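You operate a simulated robot arm through the tools that you are given. There is no shell and no other tool.

You run a simulated robot arm. Do the job below in one go: nothing can be reset, and whatever is moved stays where it is left.

JOB
Wind the mini white bobbin full at LOW tension on the small winder.
Fine: bobbin on the cone, tension slider to LOW before winding, roller arm on, winder slider left home. Do not press END. Leave the knob and the other bobbins.

Only the result counts: the job must be done as asked and must still hold three seconds after the hand-in. Knocking over, shifting, dropping, spilling or breaking anything else fails it.

ROBOT AND FRAMES
A 7-joint arm with a two-finger parallel gripper, fixed in place. Base frame: the origin is at the foot of the arm, x ahead of it, y to its left, z up. Lengths are in mm, angles in rad, forces in N, time in s.
Its first joint turns from -2.897 to 2.897 rad. Payload 4.4 kg.
The TCP is the grasp point between the finger pads, 23 mm short of the fingertips. In the tool frame z runs along the fingers and y along their closing line. The gripper opens to 94 mm. The fingers are 38 mm wide and 10 mm thick; the gripper's body (54 by 96 mm) begins 39 mm behind the TCP.
Orientation is that of the tool frame in the base frame, as a unit quaternion [w, x, y, z]. With the fingers straight down and closing along the base's y, the tool's x points along the base's -x, its y along +y and its z along -z.

CONTROLS
- The arm moves only by the tool servo_tool. Its argument "motion" is a list that holds one entry, the list of rows, each a list of 6 numbers: the shift along the tool's x, y, z in units of 250 mm (1.0 is 250 mm), then the turn, a rotation vector about the tool's x, y, z in units of 180 degrees (1.0 is 180 degrees). In form: [[[x, y, z, rx, ry, rz], ...]]. A call has 1 to 20 rows; each row is the pose to reach, as a shift and turn from the pose commanded when the call began, along the tool's axes at that moment. "gripper" is the gripper command, from -1 (fully open) to 1 (shut), values between in proportion, set as the call begins (left out, the last holds). A call with a number of a shift or a turn outside -1 to 1 is refused whole. Each row takes 0.2 s and may step no farther than 50 mm and 0.15 rad from the row before; otherwise, or with a gripper value out of range, the whole call is refused. Where a pose cannot be reached the arm comes as near as it can. A force on the tool above 90 N (or 10 N above the force at the start of the call, whichever is more), or a blocked arm, ends the call early, and 0.2 s more pass. Each finger travels about 72 mm/s and halts on what it meets, pressing with about 32 N; the grip force reading is that of the motor and also rises with nothing between the fingers. The clock runs only during rows and for 0.2 s after the last one: add rows that repeat a pose to give the fingers time. It gives the time, the measured TCP pose, the force on the tool (base axes), the opening and the grip force at its end, in the units of the frame above (readings bear some noise), with the torque about the TCP (base axes, N m) and any sound that the robot's microphone picked up, and new pictures: "show" is both (left out), scene, wrist or none.
- Cameras (640 x 400 px; columns grow to the right, rows downward): "scene" is fixed at [44, -646.6, 1505.7]; the picture's right is [0.96, -0.28, 0.00], its down [-0.11, -0.37, -0.92] and it looks along [0.26, 0.88, -0.39] (base axes); focal length 339 px, centre (320, 200). "wrist" rides on the gripper at [86, 16, -75] in the tool frame; the picture's right is [-0.18, 0.98, 0.00], its down [-0.58, -0.11, -0.81] and it looks along [-0.79, -0.15, 0.59] (tool axes); focal length 243 px, centre (320, 200).
- locate(camera, pixels): for up to 12 pixels [column, row] of the newest picture of that camera ("zoom" is the newest enlarged one), the place [x, y, z] in the base frame of the surface seen there, good to about 3 mm, but the place of the scene camera against the robot may be out by one fixed shift of up to 12 mm in any direction. It takes no simulated time.
- inspect(camera, box): a new picture of the part [left, top, right, bottom] of that camera's present view, enlarged. It takes no simulated time.
- hand_in(): hands the job in; it is judged then, once.

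Leave the gripper open and the arm clear of the work at the hand-in unless told otherwise.

The tools are called after "Request:" as a command line: name --argument value ..., lists and objects as JSON in quotes. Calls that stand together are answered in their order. servo_tool: Moves the arm, as the interface text tells. Its arguments: {"type":"object","properties":{"motion":{"type":"array"},"gripper":{"type":"number"},"show":{"type":"string","enum":["both","scene","wrist","none"]}},"required":["motion"]} The other tools are called the same way: locate (camera, pixels) gives the place of the surface under pixels of a picture; inspect (camera, box) takes an enlarged picture of a part of a camera's view; hand_in () hands the job in.

At the start:

```text
t: 0.0
ee_pos: [395.1, 741.3, 992.9]
tcp_rot: [0.0, 0.0, 1.0, -0.001]
wrist_force: [0.4, -1.2, -0.5]
moment: [0.02, -0.02, 0.02]
opening: 94.1
grasp_force: 0.2
```

scene: 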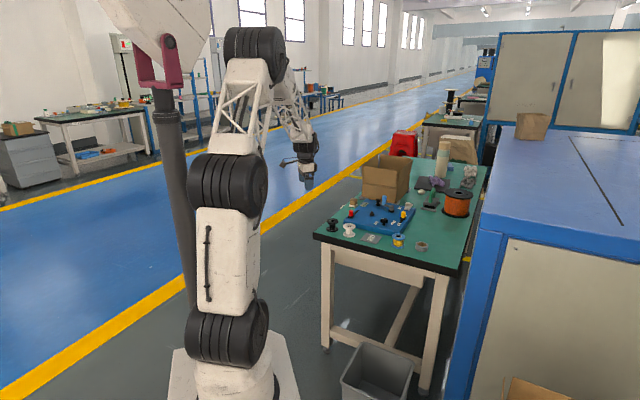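
wrist: 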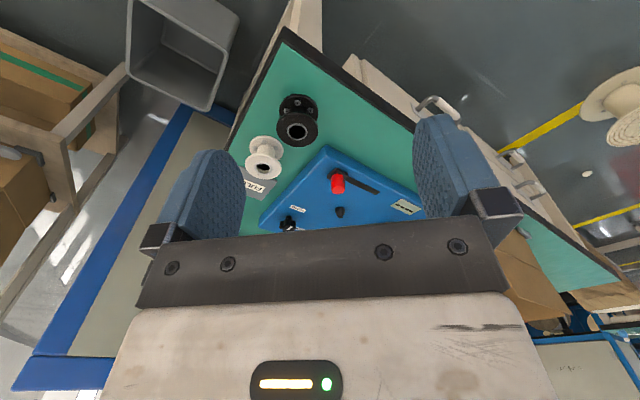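

The table with the blue winder is at about (380, 215) in the scene picture. I'll enlarge that region and the wrist view first.

Request:
inspect --camera "scene" --box '[315, 180, 435, 255]'

Request:
inspect --camera "wrist" --box '[220, 80, 440, 240]'

```text
5.33 times, centred on (375, 218) of scene
```

zoom: 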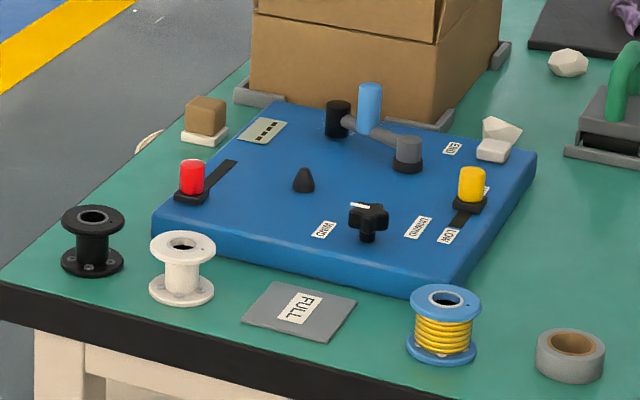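

```text
2.50 times, centred on (330, 160) of wrist
```

zoom: 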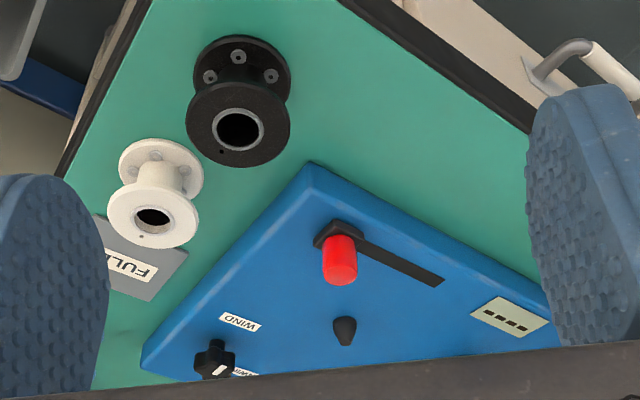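

I'll take closer views to read labels and find positions. First I'll locate features in the scene picture, enlarged again.

Request:
inspect --camera "scene" --box '[340, 192, 420, 242]'

Request:
inspect --camera "scene" --box '[380, 130, 490, 230]'

Request:
inspect --camera "scene" --box '[380, 195, 420, 220]'

```text
8.00 times, centred on (380, 217) of scene
```

zoom: 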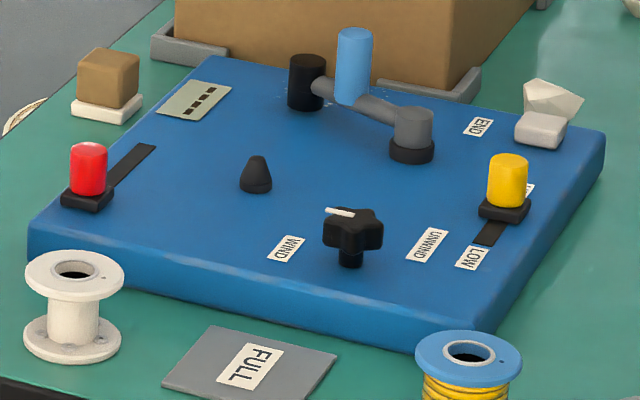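

```text
4.00 times, centred on (435, 180) of scene
```

zoom: 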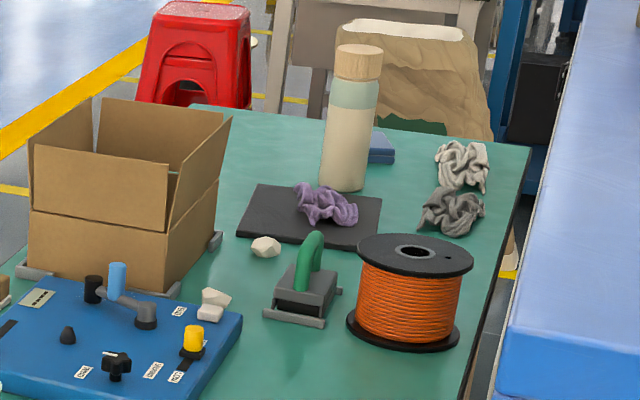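

```text
16.00 times, centred on (400, 208) of scene
```

zoom: 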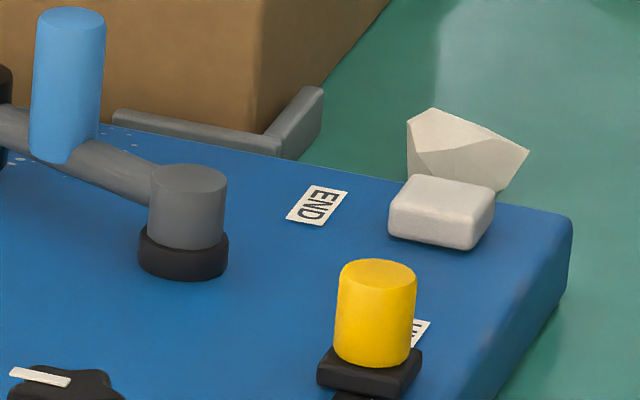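

I'll locate the right-side features in this newest zoom: END button, yellow slider, pivot and blue handle.

Request:
locate --camera "zoom" --pixels '[[440, 195], [377, 270], [375, 340], [340, 375], [190, 178], [190, 225], [70, 15], [50, 120], [110, 155], [318, 205], [560, 215], [420, 330]]'

Request:
inspect --camera "scene" --box '[340, 192, 420, 242]'

```text
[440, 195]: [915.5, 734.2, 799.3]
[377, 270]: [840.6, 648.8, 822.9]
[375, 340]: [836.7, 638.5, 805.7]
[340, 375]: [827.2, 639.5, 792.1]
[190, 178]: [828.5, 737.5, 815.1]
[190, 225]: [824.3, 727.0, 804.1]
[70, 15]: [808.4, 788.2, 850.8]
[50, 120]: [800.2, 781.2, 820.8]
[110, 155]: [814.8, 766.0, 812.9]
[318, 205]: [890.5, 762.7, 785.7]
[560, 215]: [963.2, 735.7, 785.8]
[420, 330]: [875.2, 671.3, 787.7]
```

```text
8.00 times, centred on (380, 217) of scene
```

zoom: 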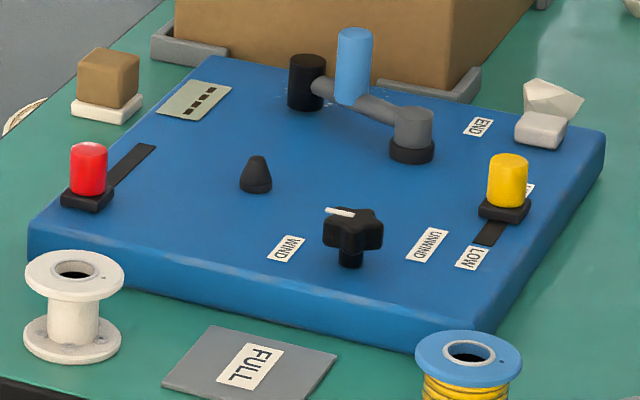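

Next I'll locate the left and middle features in this zoom: red slider, its slot, cone, bobbin, roller, knob, labels and plate.

Request:
locate --camera "zoom" --pixels '[[88, 150], [87, 180], [110, 185], [145, 152], [256, 158], [257, 185], [308, 62], [306, 95], [353, 220], [37, 268], [75, 258], [112, 272]]'

Request:
locate --camera "zoom" --pixels '[[74, 320], [72, 340], [75, 362], [32, 250], [430, 345], [604, 135], [215, 60], [480, 240], [490, 225], [470, 258], [375, 110], [250, 365]]'

Request:
locate --camera "wrist" --pixels '[[339, 185], [340, 210], [265, 165], [264, 145], [250, 165], [281, 168], [296, 130], [323, 148], [370, 185], [390, 192], [289, 225], [262, 222]]'

```text
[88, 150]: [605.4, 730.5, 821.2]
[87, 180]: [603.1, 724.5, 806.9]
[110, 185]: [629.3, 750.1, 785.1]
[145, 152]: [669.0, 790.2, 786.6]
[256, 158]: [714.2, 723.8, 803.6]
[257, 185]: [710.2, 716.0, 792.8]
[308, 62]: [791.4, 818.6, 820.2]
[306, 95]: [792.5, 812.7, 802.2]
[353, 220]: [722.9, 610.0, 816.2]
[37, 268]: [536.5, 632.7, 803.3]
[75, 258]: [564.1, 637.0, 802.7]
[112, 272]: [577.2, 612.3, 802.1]
```

```text
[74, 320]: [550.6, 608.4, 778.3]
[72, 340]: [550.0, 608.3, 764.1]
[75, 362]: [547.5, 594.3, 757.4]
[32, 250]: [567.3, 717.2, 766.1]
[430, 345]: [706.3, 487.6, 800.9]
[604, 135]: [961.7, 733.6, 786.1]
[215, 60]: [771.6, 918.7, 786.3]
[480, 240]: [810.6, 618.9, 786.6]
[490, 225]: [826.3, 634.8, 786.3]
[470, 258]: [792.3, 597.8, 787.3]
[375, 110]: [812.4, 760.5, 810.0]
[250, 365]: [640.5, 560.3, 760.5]
```

```text
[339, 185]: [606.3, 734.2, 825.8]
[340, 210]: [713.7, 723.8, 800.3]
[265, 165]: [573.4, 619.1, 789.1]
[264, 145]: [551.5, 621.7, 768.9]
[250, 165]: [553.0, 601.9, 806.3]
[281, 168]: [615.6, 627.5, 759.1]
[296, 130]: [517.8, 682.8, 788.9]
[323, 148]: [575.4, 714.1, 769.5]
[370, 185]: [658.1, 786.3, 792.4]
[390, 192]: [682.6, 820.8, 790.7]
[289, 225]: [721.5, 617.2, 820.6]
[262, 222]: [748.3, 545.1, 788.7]
```

The scene and wrist places nearly agree. The white bobbin is at about (560,625), the cone at (713,723), the red slider at (605,732) and the yellow one at (840,648). The winder is turned about 45°. Next I move to about (480,690,930) for a closer wrist view.

Request:
servo_tool --motion '[[[-0.11, -0.07, 0.085, 0, 0, 0], [-0.22, -0.14, 0.17, 0, 0, 0], [-0.34, -0.204, 0.252, 0, 0, 0], [-0.34, -0.204, 0.252, 0, 0, 0]]]' --gripper -1

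```text
t: 1.0
ee_pos: [480.1, 689.6, 931.9]
tcp_rot: [0.0, 0.0, 1.0, 0.0]
wrist_force: [-0.3, 0.2, -0.1]
moment: [0.02, -0.03, 0.03]
opening: 94.4
grasp_force: 0.0
```

scene: 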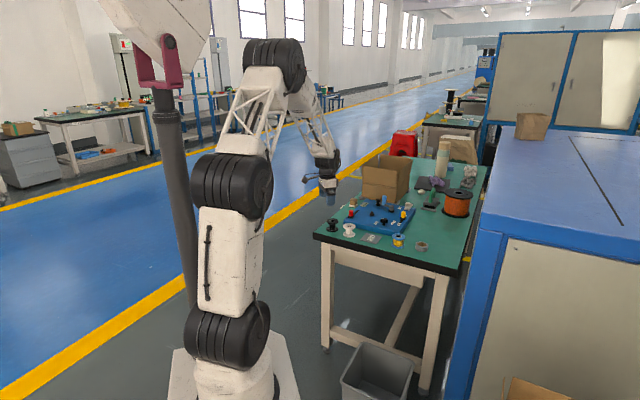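
wrist: 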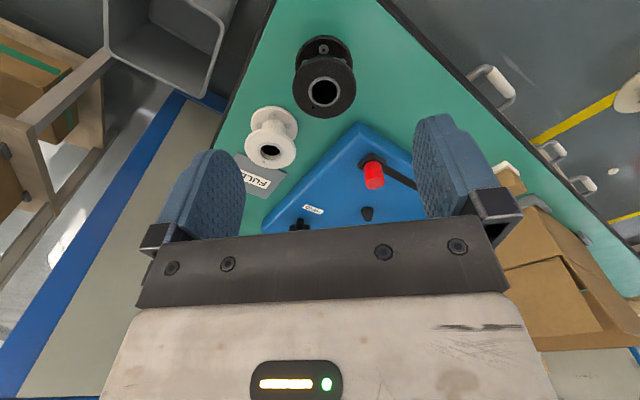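

The motion works as expected. I enlarge the bobbins and the red slider in the wrist view.

Request:
inspect --camera "wrist" --box '[230, 30, 430, 155]'

Request:
inspect --camera "wrist" --box '[240, 90, 320, 180]'

Request:
locate --camera "zoom" --pixels '[[130, 265], [170, 235], [215, 250], [160, 330], [250, 300], [190, 240], [175, 120], [260, 140], [230, 120]]'

Request:
inspect --camera "wrist" --box '[340, 130, 440, 230]'

```text
3.20 times, centred on (330, 92) of wrist
```

zoom: 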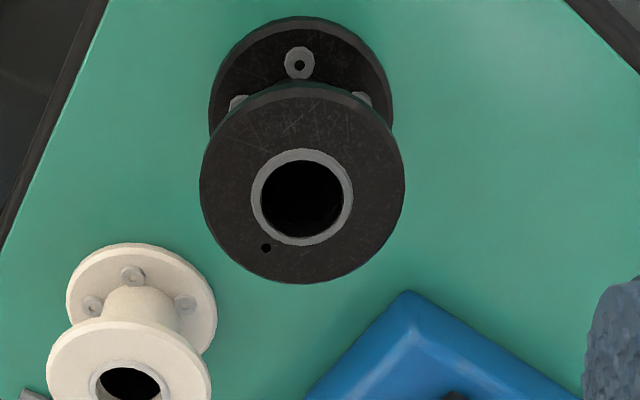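

```text
4.44 times, centred on (280, 135) of wrist
```

zoom: 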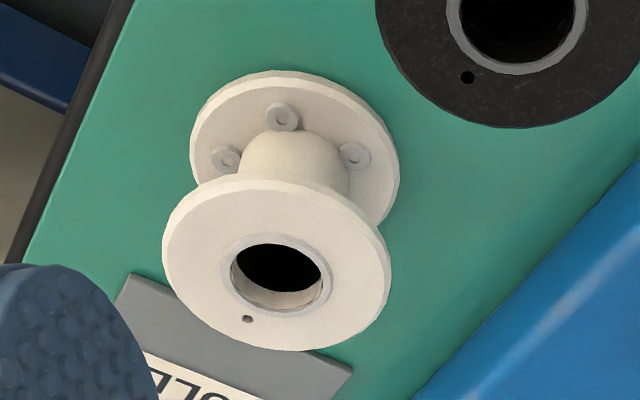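

```text
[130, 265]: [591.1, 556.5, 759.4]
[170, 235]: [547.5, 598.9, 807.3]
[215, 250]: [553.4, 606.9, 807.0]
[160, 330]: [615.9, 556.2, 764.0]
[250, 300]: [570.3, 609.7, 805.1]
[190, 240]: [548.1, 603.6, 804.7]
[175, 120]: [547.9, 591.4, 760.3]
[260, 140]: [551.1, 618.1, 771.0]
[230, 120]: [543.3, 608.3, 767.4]
```

```text
4.00 times, centred on (390, 180) of wrist
```

zoom: 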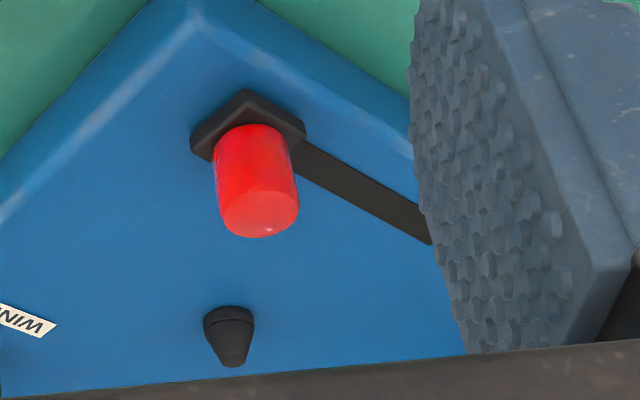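

I locate the red slider and cone in this zoom, then go back to the bobbin for its rim points.

Request:
locate --camera "zoom" --pixels '[[260, 215], [255, 140], [245, 100], [200, 150], [295, 140], [232, 355], [208, 325], [250, 325], [425, 230], [195, 20], [330, 165]]'

Request:
inspect --camera "wrist" --box '[240, 95, 304, 175]'

```text
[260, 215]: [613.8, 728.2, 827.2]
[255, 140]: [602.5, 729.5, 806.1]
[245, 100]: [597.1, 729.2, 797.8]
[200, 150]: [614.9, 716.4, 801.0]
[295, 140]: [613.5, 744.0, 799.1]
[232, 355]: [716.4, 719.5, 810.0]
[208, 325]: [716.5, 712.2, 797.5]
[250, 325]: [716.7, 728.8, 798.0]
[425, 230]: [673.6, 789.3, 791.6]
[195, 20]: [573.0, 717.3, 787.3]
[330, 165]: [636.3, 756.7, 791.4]
```

```text
5.00 times, centred on (272, 135) of wrist
```

zoom: 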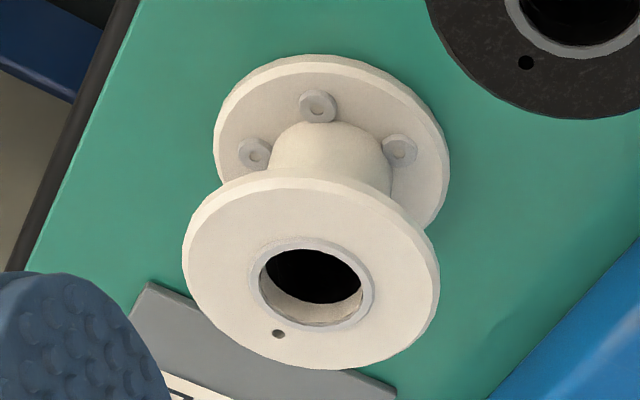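

Request:
locate --camera "zoom" --pixels '[[190, 255], [435, 285], [310, 190], [330, 362], [255, 280], [370, 295], [225, 140], [445, 165], [325, 62], [400, 235], [318, 110], [500, 200]]'

```text
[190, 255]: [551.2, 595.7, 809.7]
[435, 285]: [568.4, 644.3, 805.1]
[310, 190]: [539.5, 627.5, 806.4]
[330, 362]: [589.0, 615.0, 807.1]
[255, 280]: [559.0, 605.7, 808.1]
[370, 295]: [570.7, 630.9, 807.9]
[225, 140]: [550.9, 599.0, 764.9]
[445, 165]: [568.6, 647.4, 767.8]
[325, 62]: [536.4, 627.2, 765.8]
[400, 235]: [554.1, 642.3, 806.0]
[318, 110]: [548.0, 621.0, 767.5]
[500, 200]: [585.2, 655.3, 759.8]
```

The bobbin centre is about (563,620), rim about 52 mm, top z 807 on a table at z 760. The cone is at about (716,720). I check where the cardboard box and black bobbin are, for clearance.

Request:
inspect --camera "scene" --box '[320, 145, 440, 220]'

Request:
locate --camera "scene" --pixels '[[363, 165], [396, 172], [410, 157], [363, 193], [396, 203], [332, 220], [332, 230], [380, 155]]'

```text
5.33 times, centred on (380, 182) of scene
```

zoom: 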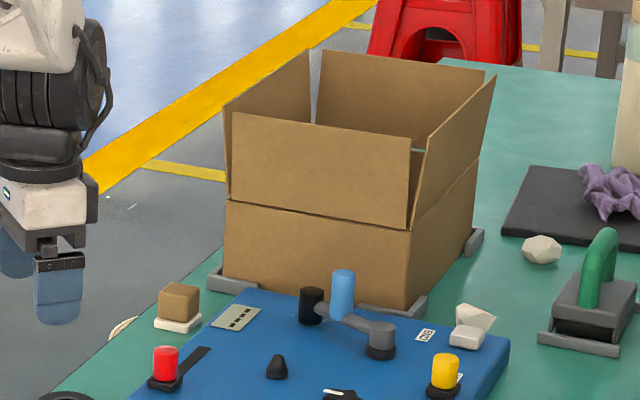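

```text
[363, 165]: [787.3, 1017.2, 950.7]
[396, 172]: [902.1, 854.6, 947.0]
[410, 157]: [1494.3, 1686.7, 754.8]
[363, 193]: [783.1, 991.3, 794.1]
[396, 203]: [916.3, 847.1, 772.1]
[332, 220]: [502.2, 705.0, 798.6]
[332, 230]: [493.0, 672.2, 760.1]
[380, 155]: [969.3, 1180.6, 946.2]
```

The box is over 200 mm from the cone, so there is room. I now go above the white bobbin and turn the tool 45°, so the fingers close along (0.71,0.71), away from the black bobbin and the plate.

Request:
servo_tool --motion '[[[-0.055, -0.046, 0.021, 0, 0, 0.0417], [-0.11, -0.093, 0.043, 0, 0, 0.0833], [-0.166, -0.139, 0.064, 0, 0, 0.125], [-0.221, -0.185, 0.085, 0, 0, 0.1667], [-0.277, -0.232, 0.107, 0, 0, 0.2083], [-0.332, -0.278, 0.128, 0, 0, 0.25], [-0.332, -0.278, 0.128, 0, 0, 0.25]]]'

```text
t: 2.6
ee_pos: [562.2, 620.1, 900.3]
tcp_rot: [0.0, 0.383, 0.924, -0.001]
wrist_force: [0.8, 0.6, 0.2]
moment: [0.07, 0.01, -0.01]
opening: 94.1
grasp_force: 0.1
```

scene: 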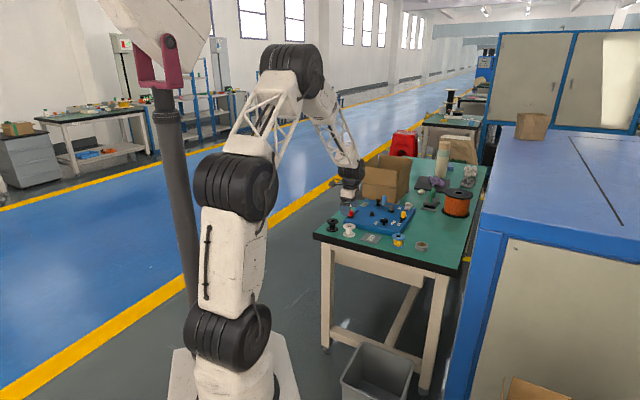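
wrist: 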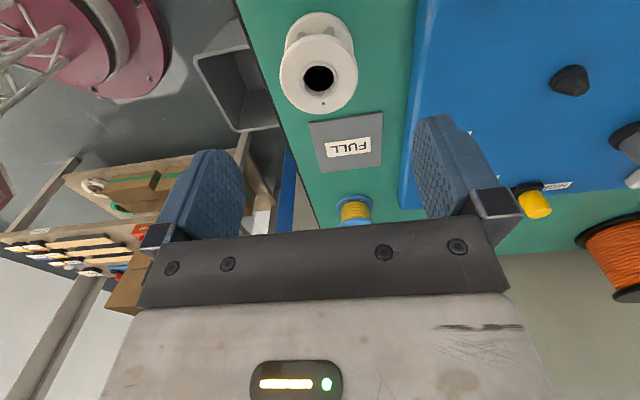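

The bobbin's hole is at (319,79), exactly where the tool axis should pass, so I'm centred. I descend with open fingers to z 787, which puts the tips 4 mm above the table.

Request:
servo_tool --motion '[[[0, 0, 0.12, 0, 0, 0], [0, 0, 0.24, 0, 0, 0], [0, 0, 0.34, 0, 0, 0], [0, 0, 0.4, 0, 0, 0], [0, 0, 0.453, 0, 0, 0], [0, 0, 0.453, 0, 0, 0]]]'

```text
t: 4.0
ee_pos: [560.5, 620.5, 786.4]
tcp_rot: [0.0, 0.383, 0.924, 0.0]
wrist_force: [0.0, 0.1, -0.9]
moment: [-0.01, 0.01, 0.0]
opening: 94.1
grasp_force: 0.1
```

scene: 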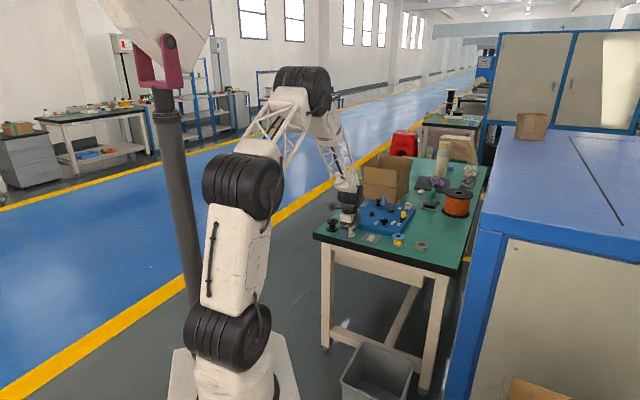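
wrist: 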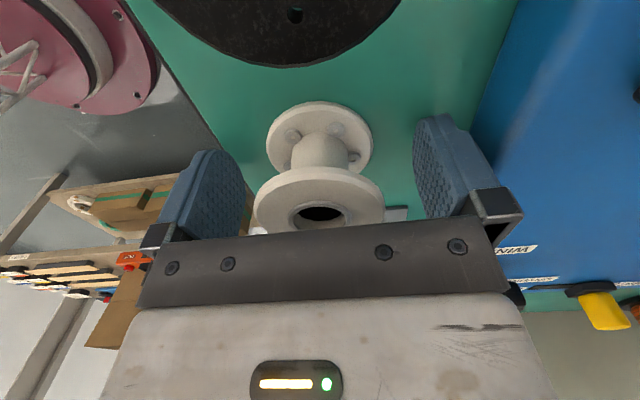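

The fingers straddle the bobbin cleanly. I close the gripper and hold still.

Request:
servo_tool --motion '[[[0, 0, 0, 0, 0, 0], [0, 0, 0, 0, 0, 0], [0, 0, 0, 0, 0, 0], [0, 0, 0, 0, 0, 0], [0, 0, 0, 0, 0, 0]]]' --gripper 1

```text
t: 5.2
ee_pos: [563.1, 620.2, 785.1]
tcp_rot: [0.0, 0.382, 0.924, 0.0]
wrist_force: [-0.2, -1.3, -0.3]
moment: [-0.03, 0.03, 0.03]
opening: 55.2
grasp_force: 32.0
```

scene: 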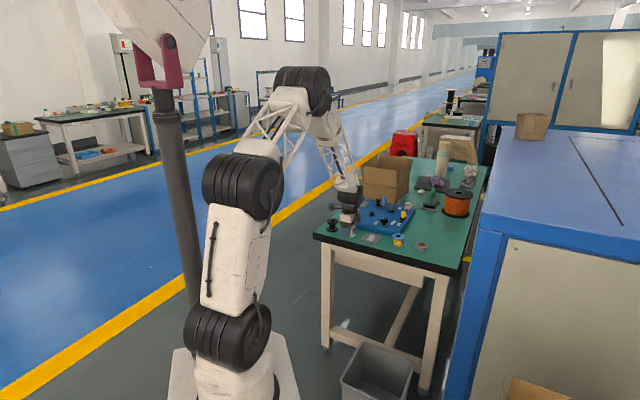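
wrist: 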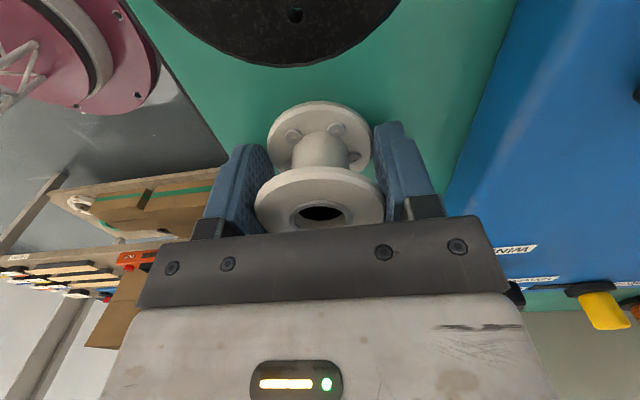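

The grip is firm at 55 mm opening. I lift 95 mm straight up.

Request:
servo_tool --motion '[[[0, 0, -0.06, 0, 0, 0], [0, 0, -0.2, 0, 0, 0], [0, 0, -0.4, 0, 0, 0], [0, 0, -0.4, 0, 0, 0]]]' --show "wrist"

Request:
servo_tool --motion '[[[0.045, 0.144, 0, 0, 0, 0], [0.09, 0.287, 0, 0, 0, 0], [0.136, 0.431, 0, 0, 0, 0], [0.181, 0.574, 0, 0, 0, 0], [0.226, 0.718, 0, 0, 0, 0], [0.226, 0.718, 0, 0, 0, 0]]]'

```text
t: 6.2
ee_pos: [565.2, 619.1, 886.7]
tcp_rot: [0.0, 0.382, 0.924, 0.0]
wrist_force: [-0.1, 0.1, -1.0]
moment: [-0.01, -0.02, 0.03]
opening: 55.0
grasp_force: 31.8
```

wrist: 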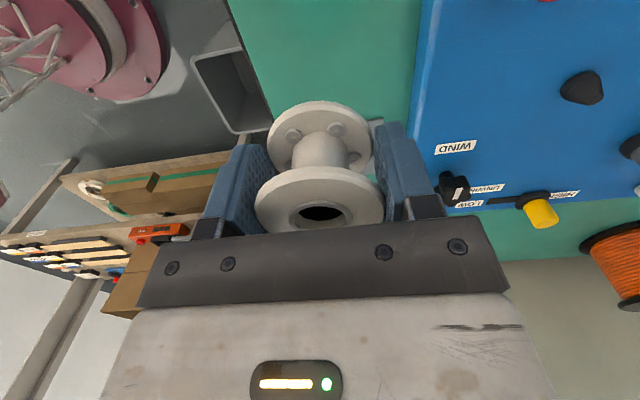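

```text
t: 7.6
ee_pos: [651.3, 784.8, 888.2]
tcp_rot: [0.0, 0.382, 0.924, 0.001]
wrist_force: [0.7, -0.1, -1.3]
moment: [0.01, 0.0, 0.01]
opening: 54.8
grasp_force: 32.1
```

scene: 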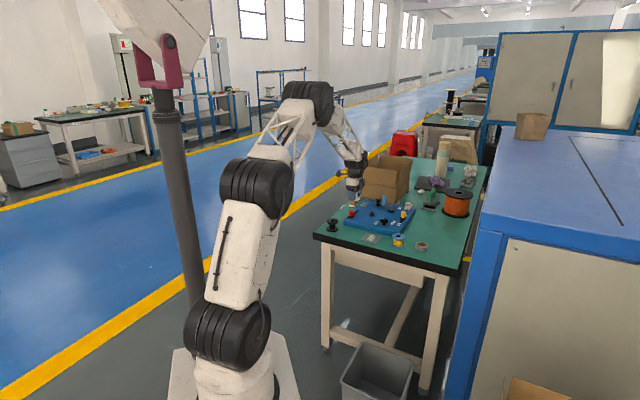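
wrist: 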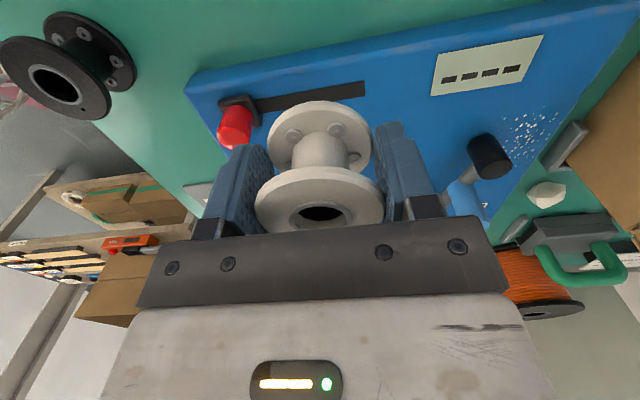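

The bobbin hides the cone from here. I shift sideways to about (598,686), so the cone shows to the right of the fingers and I can place it better.

Request:
servo_tool --motion '[[[-0.04, -0.14, 0, 0, 0, 0], [-0.085, -0.28, 0, 0, 0, 0], [-0.13, -0.43, 0, 0, 0, 0], [-0.13, -0.43, 0, 0, 0, 0], [-0.13, -0.43, 0, 0, 0, 0]]]' --show "wrist"

Request:
inspect --camera "wrist" --box '[420, 60, 580, 200]'

```text
t: 8.8
ee_pos: [598.0, 687.4, 886.6]
tcp_rot: [-0.001, 0.382, 0.924, 0.0]
wrist_force: [0.2, 0.4, 0.1]
moment: [-0.01, 0.0, 0.03]
opening: 54.9
grasp_force: 31.6
```

wrist: 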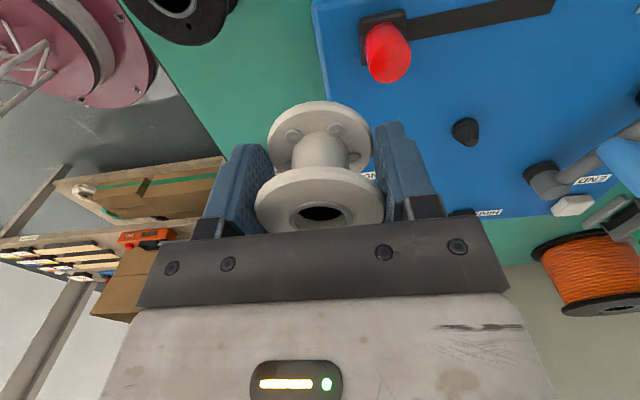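

```text
2.86 times, centred on (500, 130) of wrist
```

zoom: 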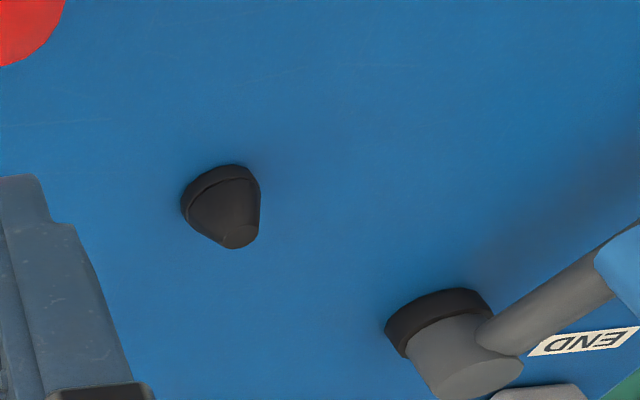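

Request:
locate --camera "zoom" --pixels '[[241, 237], [233, 237], [184, 205], [258, 186], [215, 172], [220, 200], [150, 150], [300, 250], [465, 375], [415, 345], [480, 305], [600, 255]]'

Request:
locate --camera "wrist" --pixels '[[388, 70], [388, 40], [372, 25], [470, 25], [572, 205], [560, 210], [630, 160]]'

```text
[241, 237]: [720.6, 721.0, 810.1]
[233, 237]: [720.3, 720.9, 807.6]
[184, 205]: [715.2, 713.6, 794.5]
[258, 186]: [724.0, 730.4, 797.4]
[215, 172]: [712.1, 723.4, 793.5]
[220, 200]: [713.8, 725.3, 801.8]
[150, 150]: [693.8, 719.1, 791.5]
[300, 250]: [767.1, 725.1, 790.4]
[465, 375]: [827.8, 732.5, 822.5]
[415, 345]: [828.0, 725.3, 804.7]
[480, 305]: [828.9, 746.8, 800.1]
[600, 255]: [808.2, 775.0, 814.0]
```

```text
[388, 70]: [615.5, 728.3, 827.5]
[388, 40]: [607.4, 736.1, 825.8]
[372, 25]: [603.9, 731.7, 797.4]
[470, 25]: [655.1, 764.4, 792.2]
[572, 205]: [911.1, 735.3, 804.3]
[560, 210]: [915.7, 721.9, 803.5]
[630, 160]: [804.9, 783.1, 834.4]
```

The cone axis is at about (720,722), with the tip at z 810 and the deck at z 791. I carry the bobbin over it at height.

Request:
servo_tool --motion '[[[-0.083, 0.148, 0, 0, 0, 0], [-0.167, 0.295, 0, 0, 0, 0], [-0.25, 0.443, 0, 0, 0, 0], [-0.25, 0.443, 0.06, 0, 0, 0], [-0.25, 0.443, 0.12, 0, 0, 0], [-0.25, 0.443, 0.12, 0, 0, 0]]]'

Request:
inspect --camera "scene" --box '[340, 180, 420, 230]'

```text
t: 10.2
ee_pos: [718.3, 724.5, 856.6]
tcp_rot: [0.001, 0.383, 0.924, 0.0]
wrist_force: [0.2, -0.5, -1.6]
moment: [0.0, 0.01, 0.0]
opening: 55.0
grasp_force: 31.9
```

scene: 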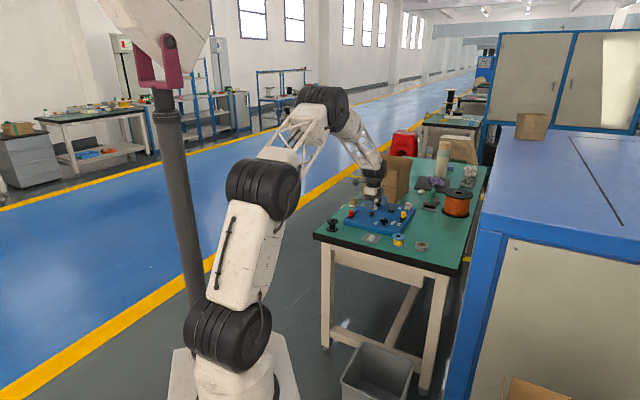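
wrist: 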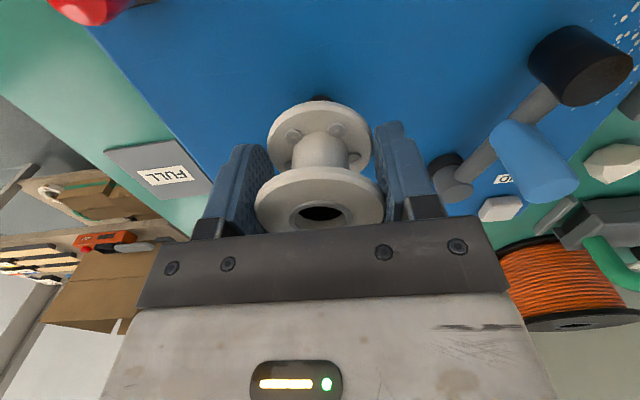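

```text
8.00 times, centred on (380, 205) of scene
```

zoom: 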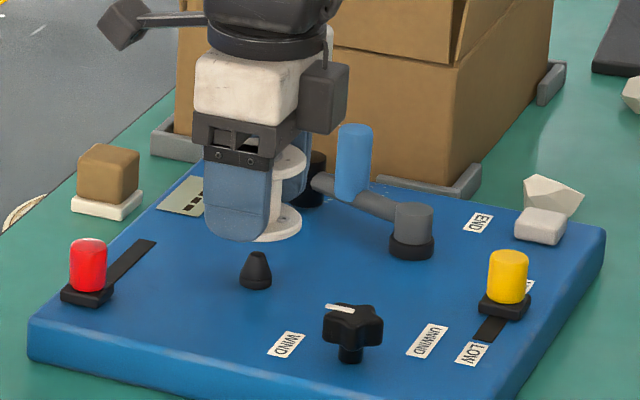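

The cone's base just peeks out at (320,97) above the bobbin's lower rim, so sideways it's centred. I enlarge to check the other direction.

Request:
inspect --camera "wrist" --box '[280, 80, 360, 130]'

Request:
locate --camera "zoom" --pixels '[[320, 132], [290, 140], [350, 140], [320, 100]]'

```text
8.00 times, centred on (320, 105) of wrist
```

zoom: 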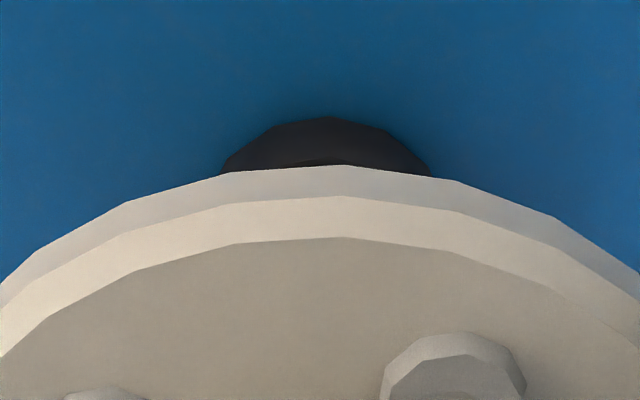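

```text
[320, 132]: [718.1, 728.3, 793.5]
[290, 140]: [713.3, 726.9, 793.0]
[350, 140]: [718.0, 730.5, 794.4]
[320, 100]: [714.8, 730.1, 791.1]
```

I check whether the bobbin sits straight in the grip by locating points on its rims.

Request:
locate --camera "zoom" --pixels '[[338, 168], [340, 192], [338, 230], [330, 300]]'

Request:
locate --camera "wrist" --pixels '[[320, 169], [320, 180], [320, 197], [300, 175], [340, 175], [265, 200], [376, 200], [285, 215], [355, 215]]'

Request:
inspect --camera "wrist" --box '[240, 90, 400, 230]'

```text
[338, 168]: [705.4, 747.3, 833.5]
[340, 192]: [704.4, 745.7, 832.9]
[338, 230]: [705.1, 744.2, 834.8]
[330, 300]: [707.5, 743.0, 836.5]
```

```text
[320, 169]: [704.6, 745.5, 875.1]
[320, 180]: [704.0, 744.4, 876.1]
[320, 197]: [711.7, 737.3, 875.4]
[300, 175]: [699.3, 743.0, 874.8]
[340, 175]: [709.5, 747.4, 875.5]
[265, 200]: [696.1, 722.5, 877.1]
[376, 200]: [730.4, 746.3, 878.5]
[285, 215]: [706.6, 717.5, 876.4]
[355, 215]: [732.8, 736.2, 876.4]
```

```text
2.86 times, centred on (320, 160) of wrist
```

zoom: 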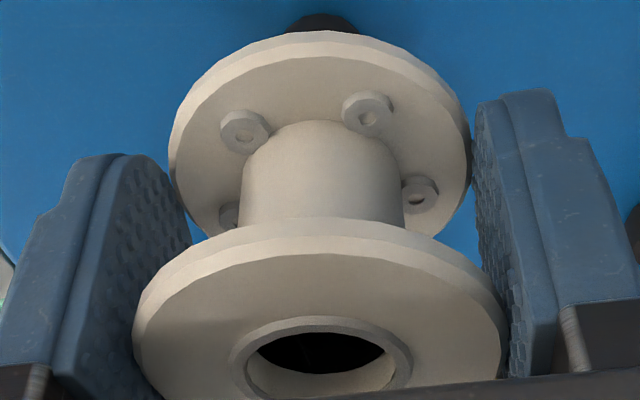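

The bobbin is upright in the grip. The cone lies about 4 mm farther along the tool's −x than the TCP. I shift by −4 mm and check again.

Request:
servo_tool --motion '[[[-0.016, 0, 0, 0, 0, 0], [-0.016, 0, 0, 0, 0, 0], [-0.016, 0, 0, 0, 0, 0]]]' --show "wrist"

Request:
inspect --camera "wrist" --box '[280, 80, 360, 130]'

Request:
inspect --camera "scene" --box '[355, 190, 395, 220]'

```text
t: 11.0
ee_pos: [721.3, 720.9, 856.5]
tcp_rot: [0.0, 0.383, 0.924, 0.0]
wrist_force: [0.5, 0.1, -0.4]
moment: [0.02, 0.03, -0.02]
opening: 55.1
grasp_force: 32.0
```

wrist: 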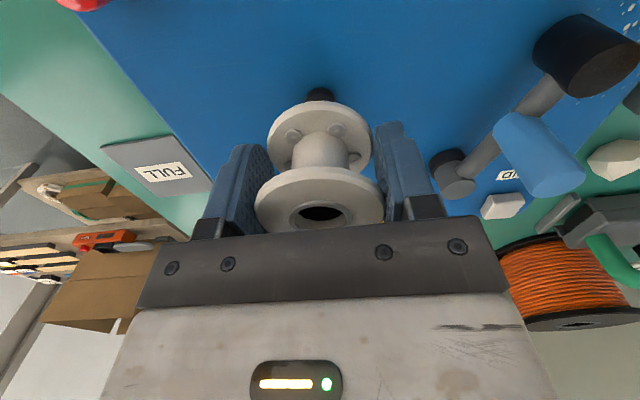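

```text
8.00 times, centred on (320, 105) of wrist
```

zoom: 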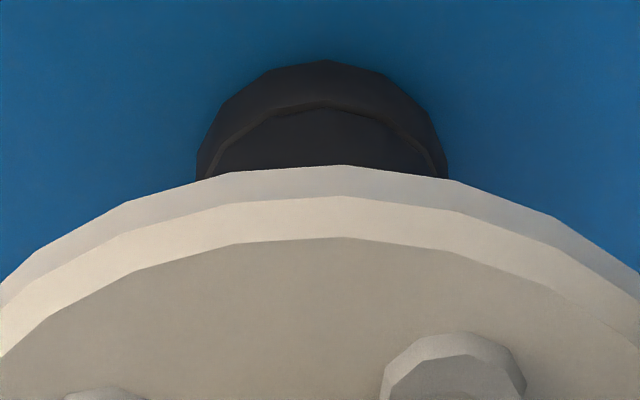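

```text
13.33 times, centred on (375, 205) of scene
```

zoom: 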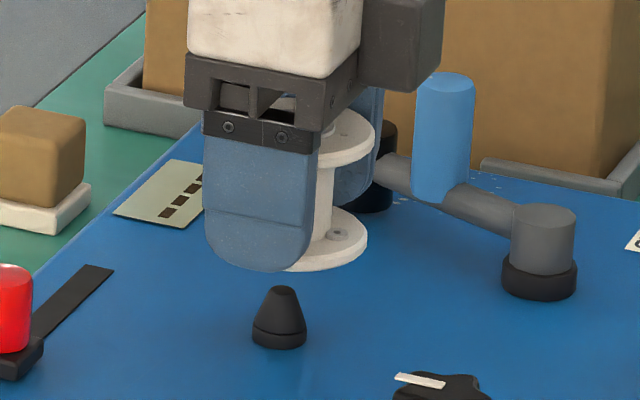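

The cone rim is now at row 87.5 against 89 expected, column 320, so it's aligned. I lower slowly by 36 mm onto the cone.

Request:
servo_tool --motion '[[[0, 0, 0.03, 0, 0, 0], [0, 0, 0.06, 0, 0, 0], [0, 0, 0.085, 0, 0, 0], [0, 0, 0.11, 0, 0, 0], [0, 0, 0.13, 0, 0, 0], [0, 0, 0.144, 0, 0, 0], [0, 0, 0.144, 0, 0, 0]]]'

Request:
inspect --camera "scene" --box '[355, 190, 395, 220]'

```text
t: 12.6
ee_pos: [722.0, 720.0, 821.1]
tcp_rot: [0.0, 0.382, 0.924, 0.001]
wrist_force: [-9.9, 5.2, 18.6]
moment: [0.25, 0.44, 0.0]
opening: 54.9
grasp_force: 32.1
```

scene: 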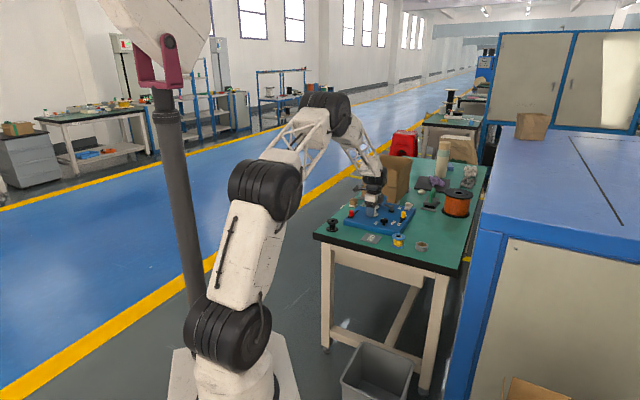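
wrist: 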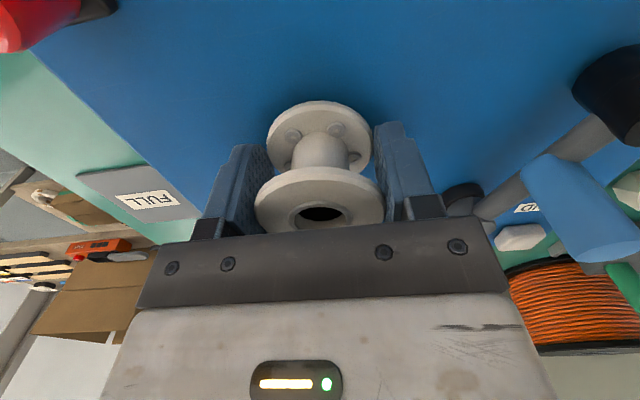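

```text
13.33 times, centred on (375, 205) of scene
```

zoom: 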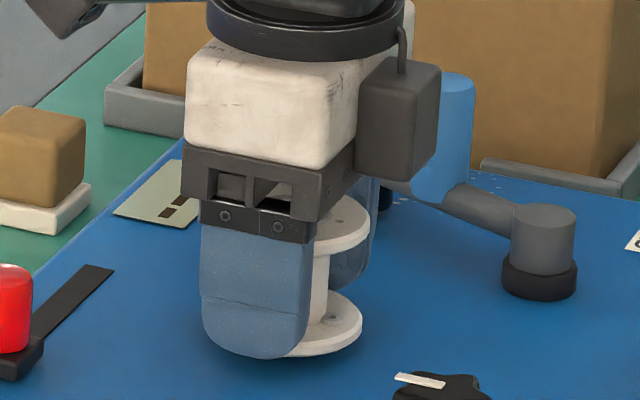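

There's contact: 18.6 N up and about 11 N sideways along the tool's +x. I ease 1.5 mm that way to relieve it, then press slightly further down.

Request:
servo_tool --motion '[[[0.006, -0.001, 0, 0, 0, 0], [0.006, -0.001, 0, 0, 0, 0], [0.006, -0.001, 0, 0, 0, 0]]]' --show "none"

```text
t: 13.4
ee_pos: [722.5, 720.7, 820.1]
tcp_rot: [0.0, 0.383, 0.924, 0.0]
wrist_force: [-0.1, 0.3, -0.1]
moment: [0.02, -0.01, 0.0]
opening: 54.7
grasp_force: 31.4
```

The forces are gone. I lower another 4 mm in small steps to find the seat.

Request:
servo_tool --motion '[[[0, 0, 0.004, 0, 0, 0], [0, 0, 0.008, 0, 0, 0], [0, 0, 0.012, 0, 0, 0], [0, 0, 0.012, 0, 0, 0]]]'

```text
t: 14.4
ee_pos: [721.7, 721.4, 817.6]
tcp_rot: [0.0, 0.383, 0.924, 0.0]
wrist_force: [0.4, -0.6, -1.2]
moment: [-0.02, 0.02, 0.0]
opening: 54.9
grasp_force: 32.6
```

scene: 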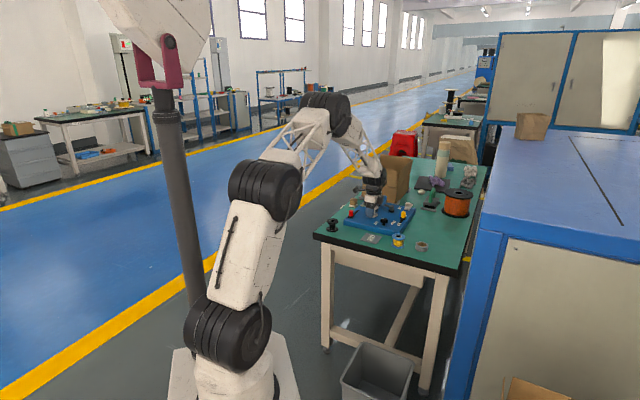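
wrist: 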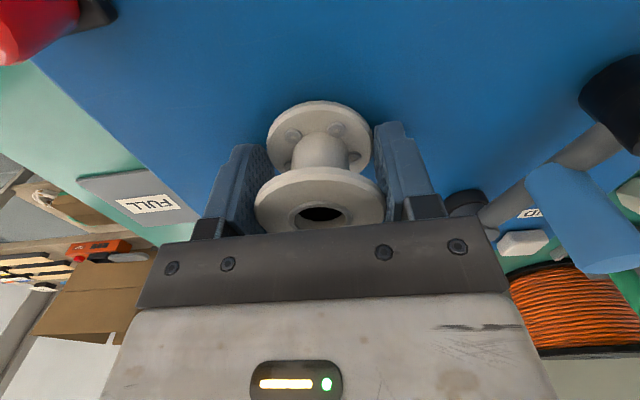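

Still no seat force. I go down 3 mm more.

Request:
servo_tool --motion '[[[0, 0, 0.004, 0, 0, 0], [0, 0, 0.008, 0, 0, 0], [0, 0, 0.012, 0, 0, 0], [0, 0, 0.012, 0, 0, 0]]]'

Request:
inspect --camera "scene" --box '[355, 190, 395, 220]'

```text
t: 15.4
ee_pos: [721.1, 720.8, 815.9]
tcp_rot: [0.0, 0.383, 0.924, 0.001]
wrist_force: [-3.5, -1.7, 15.7]
moment: [-0.47, -0.03, -0.08]
opening: 54.8
grasp_force: 32.0
```

scene: 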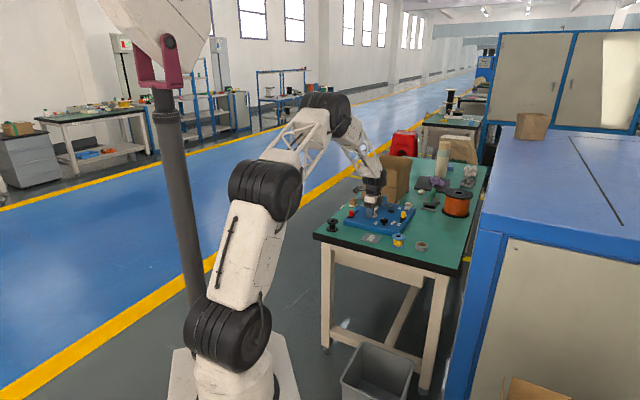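
wrist: 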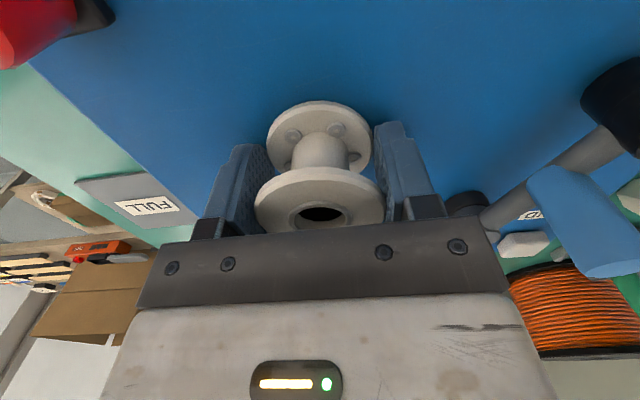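

```text
13.33 times, centred on (375, 205) of scene
```

zoom: 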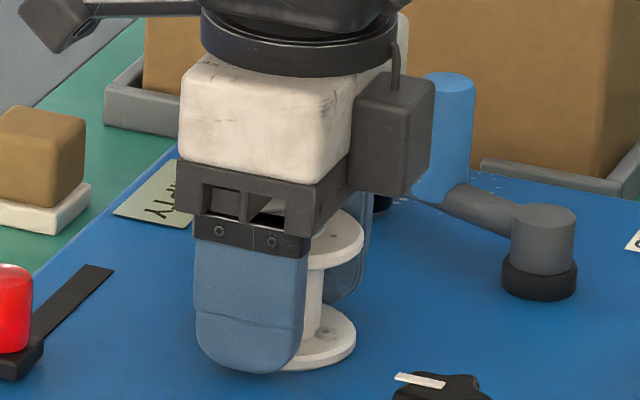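

The display now shows letters ("…TY", so EMPTY), and the bobbin presses on the deck at 15.7 N: it is seated. I open the gripper.

Request:
servo_tool --motion '[[[0, 0, 0, 0, 0, 0], [0, 0, 0, 0, 0, 0], [0, 0, 0, 0, 0, 0], [0, 0, 0, 0, 0, 0]]]' --gripper -1 --show "none"

Request:
servo_tool --motion '[[[0, 0, -0.06, 0, 0, 0], [0, 0, -0.2, 0, 0, 0], [0, 0, -0.4, 0, 0, 0], [0, 0, -0.4, 0, 0, 0]]]'

Request:
inspect --camera "scene" --box '[340, 180, 420, 230]'

```text
t: 16.4
ee_pos: [720.6, 720.7, 813.8]
tcp_rot: [0.001, 0.383, 0.924, 0.001]
wrist_force: [-0.8, -0.4, 0.3]
moment: [-0.01, 0.0, -0.03]
opening: 94.1
grasp_force: 0.1
```

```text
t: 17.4
ee_pos: [718.8, 721.0, 916.1]
tcp_rot: [0.0, 0.383, 0.924, 0.0]
wrist_force: [-0.1, -0.5, 0.2]
moment: [0.0, -0.02, 0.02]
opening: 94.1
grasp_force: 0.1
```

scene: 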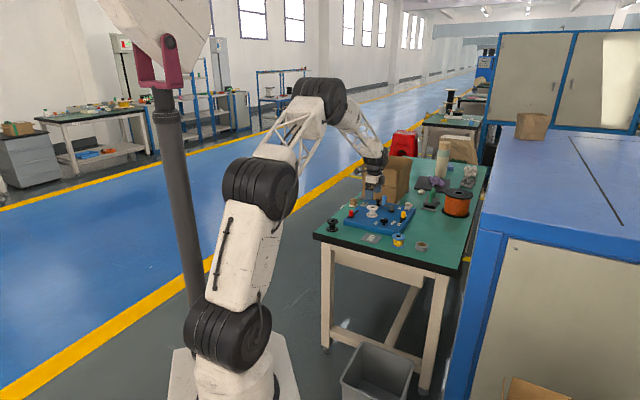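
wrist: 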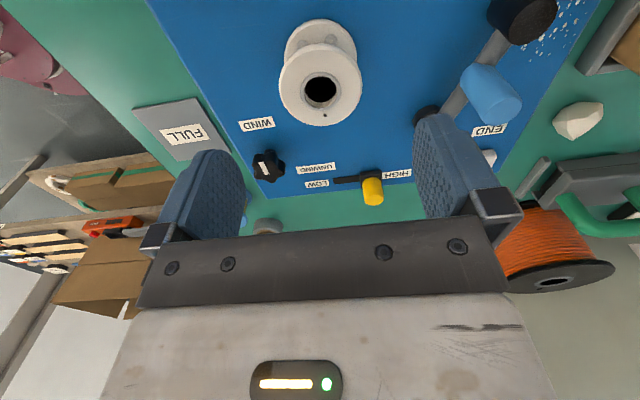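

```text
8.00 times, centred on (380, 205) of scene
```

zoom: 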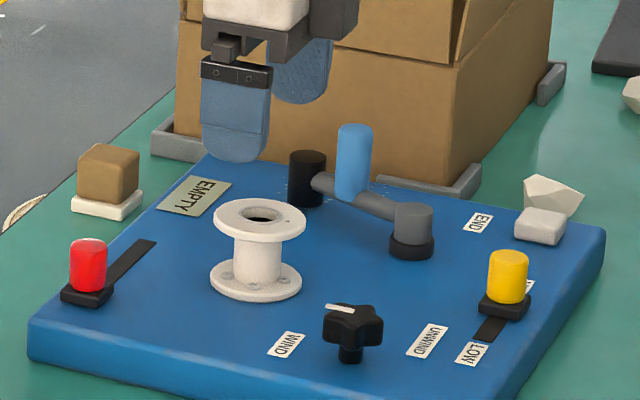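

The bobbin stands on the cone and the display reads EMPTY. Next is the tension slider: yellow knob at (373,190), LOW label at (316,184), HIGH at (397,174). I enlarge it.

Request:
inspect --camera "wrist" --box '[300, 155, 420, 215]'

Request:
inspect --camera "scene" --box '[380, 195, 420, 235]'

Request:
locate --camera "wrist" --pixels '[[374, 198], [373, 180], [372, 188], [364, 190], [382, 190], [336, 180], [345, 179], [359, 177], [384, 174], [276, 163], [285, 172], [396, 174]]'

```text
5.33 times, centred on (360, 185) of wrist
```

zoom: 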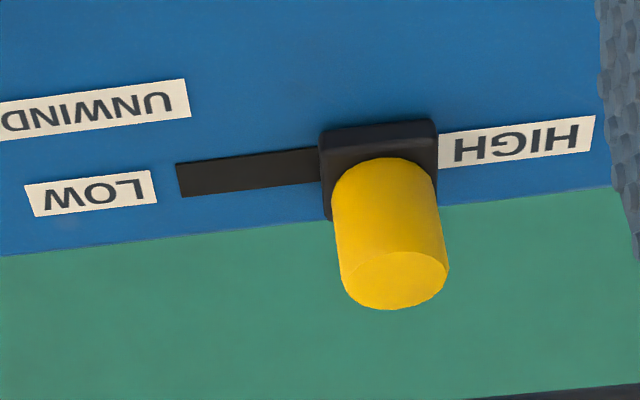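

```text
10.00 times, centred on (400, 215) of scene
```

zoom: 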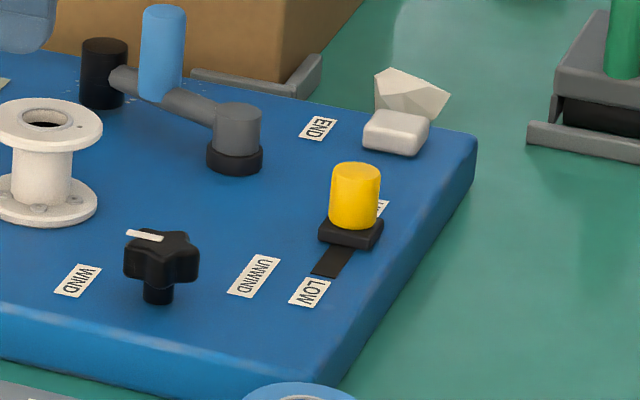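

```text
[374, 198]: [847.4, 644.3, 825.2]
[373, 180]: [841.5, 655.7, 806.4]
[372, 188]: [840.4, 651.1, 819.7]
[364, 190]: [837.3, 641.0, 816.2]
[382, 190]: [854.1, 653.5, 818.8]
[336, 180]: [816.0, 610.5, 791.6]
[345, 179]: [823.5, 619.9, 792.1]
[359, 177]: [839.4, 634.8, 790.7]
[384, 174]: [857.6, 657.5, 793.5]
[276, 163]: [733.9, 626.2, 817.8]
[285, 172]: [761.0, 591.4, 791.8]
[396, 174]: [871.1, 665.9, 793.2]
```

The yellow knob's axis is at about (847,645), top z 826, and the slot runs along the tool's y. I move above it.

Request:
servo_tool --motion '[[[-0.142, 0.036, 0, 0, 0, 0], [-0.284, 0.072, 0, 0, 0, 0], [-0.426, 0.107, 0, 0, 0, 0], [-0.568, 0.143, 0, 0, 0, 0], [-0.568, 0.143, 0, 0, 0, 0], [-0.568, 0.143, 0, 0, 0, 0]]]' --gripper -0.3 --show "wrist"

Request:
inspect --camera "wrist" --box '[240, 0, 400, 100]'

```text
t: 18.8
ee_pos: [847.2, 645.8, 916.3]
tcp_rot: [0.0, 0.382, 0.924, 0.0]
wrist_force: [0.0, 0.3, -0.1]
moment: [0.02, -0.03, 0.02]
opening: 60.9
grasp_force: 0.1
```

wrist: 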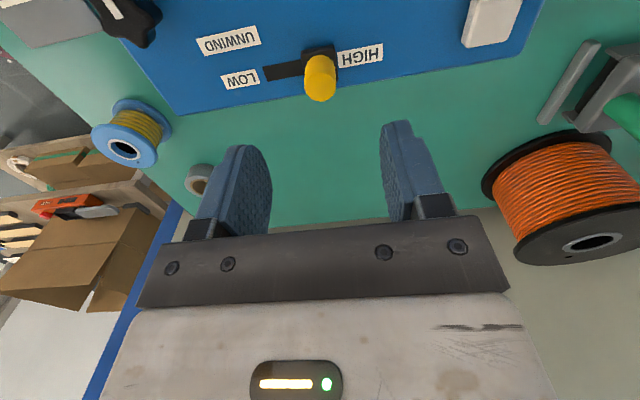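

```text
4.00 times, centred on (320, 50) of wrist
```

zoom: 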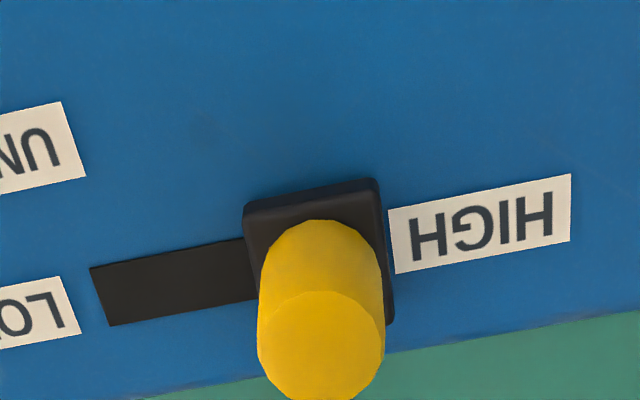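

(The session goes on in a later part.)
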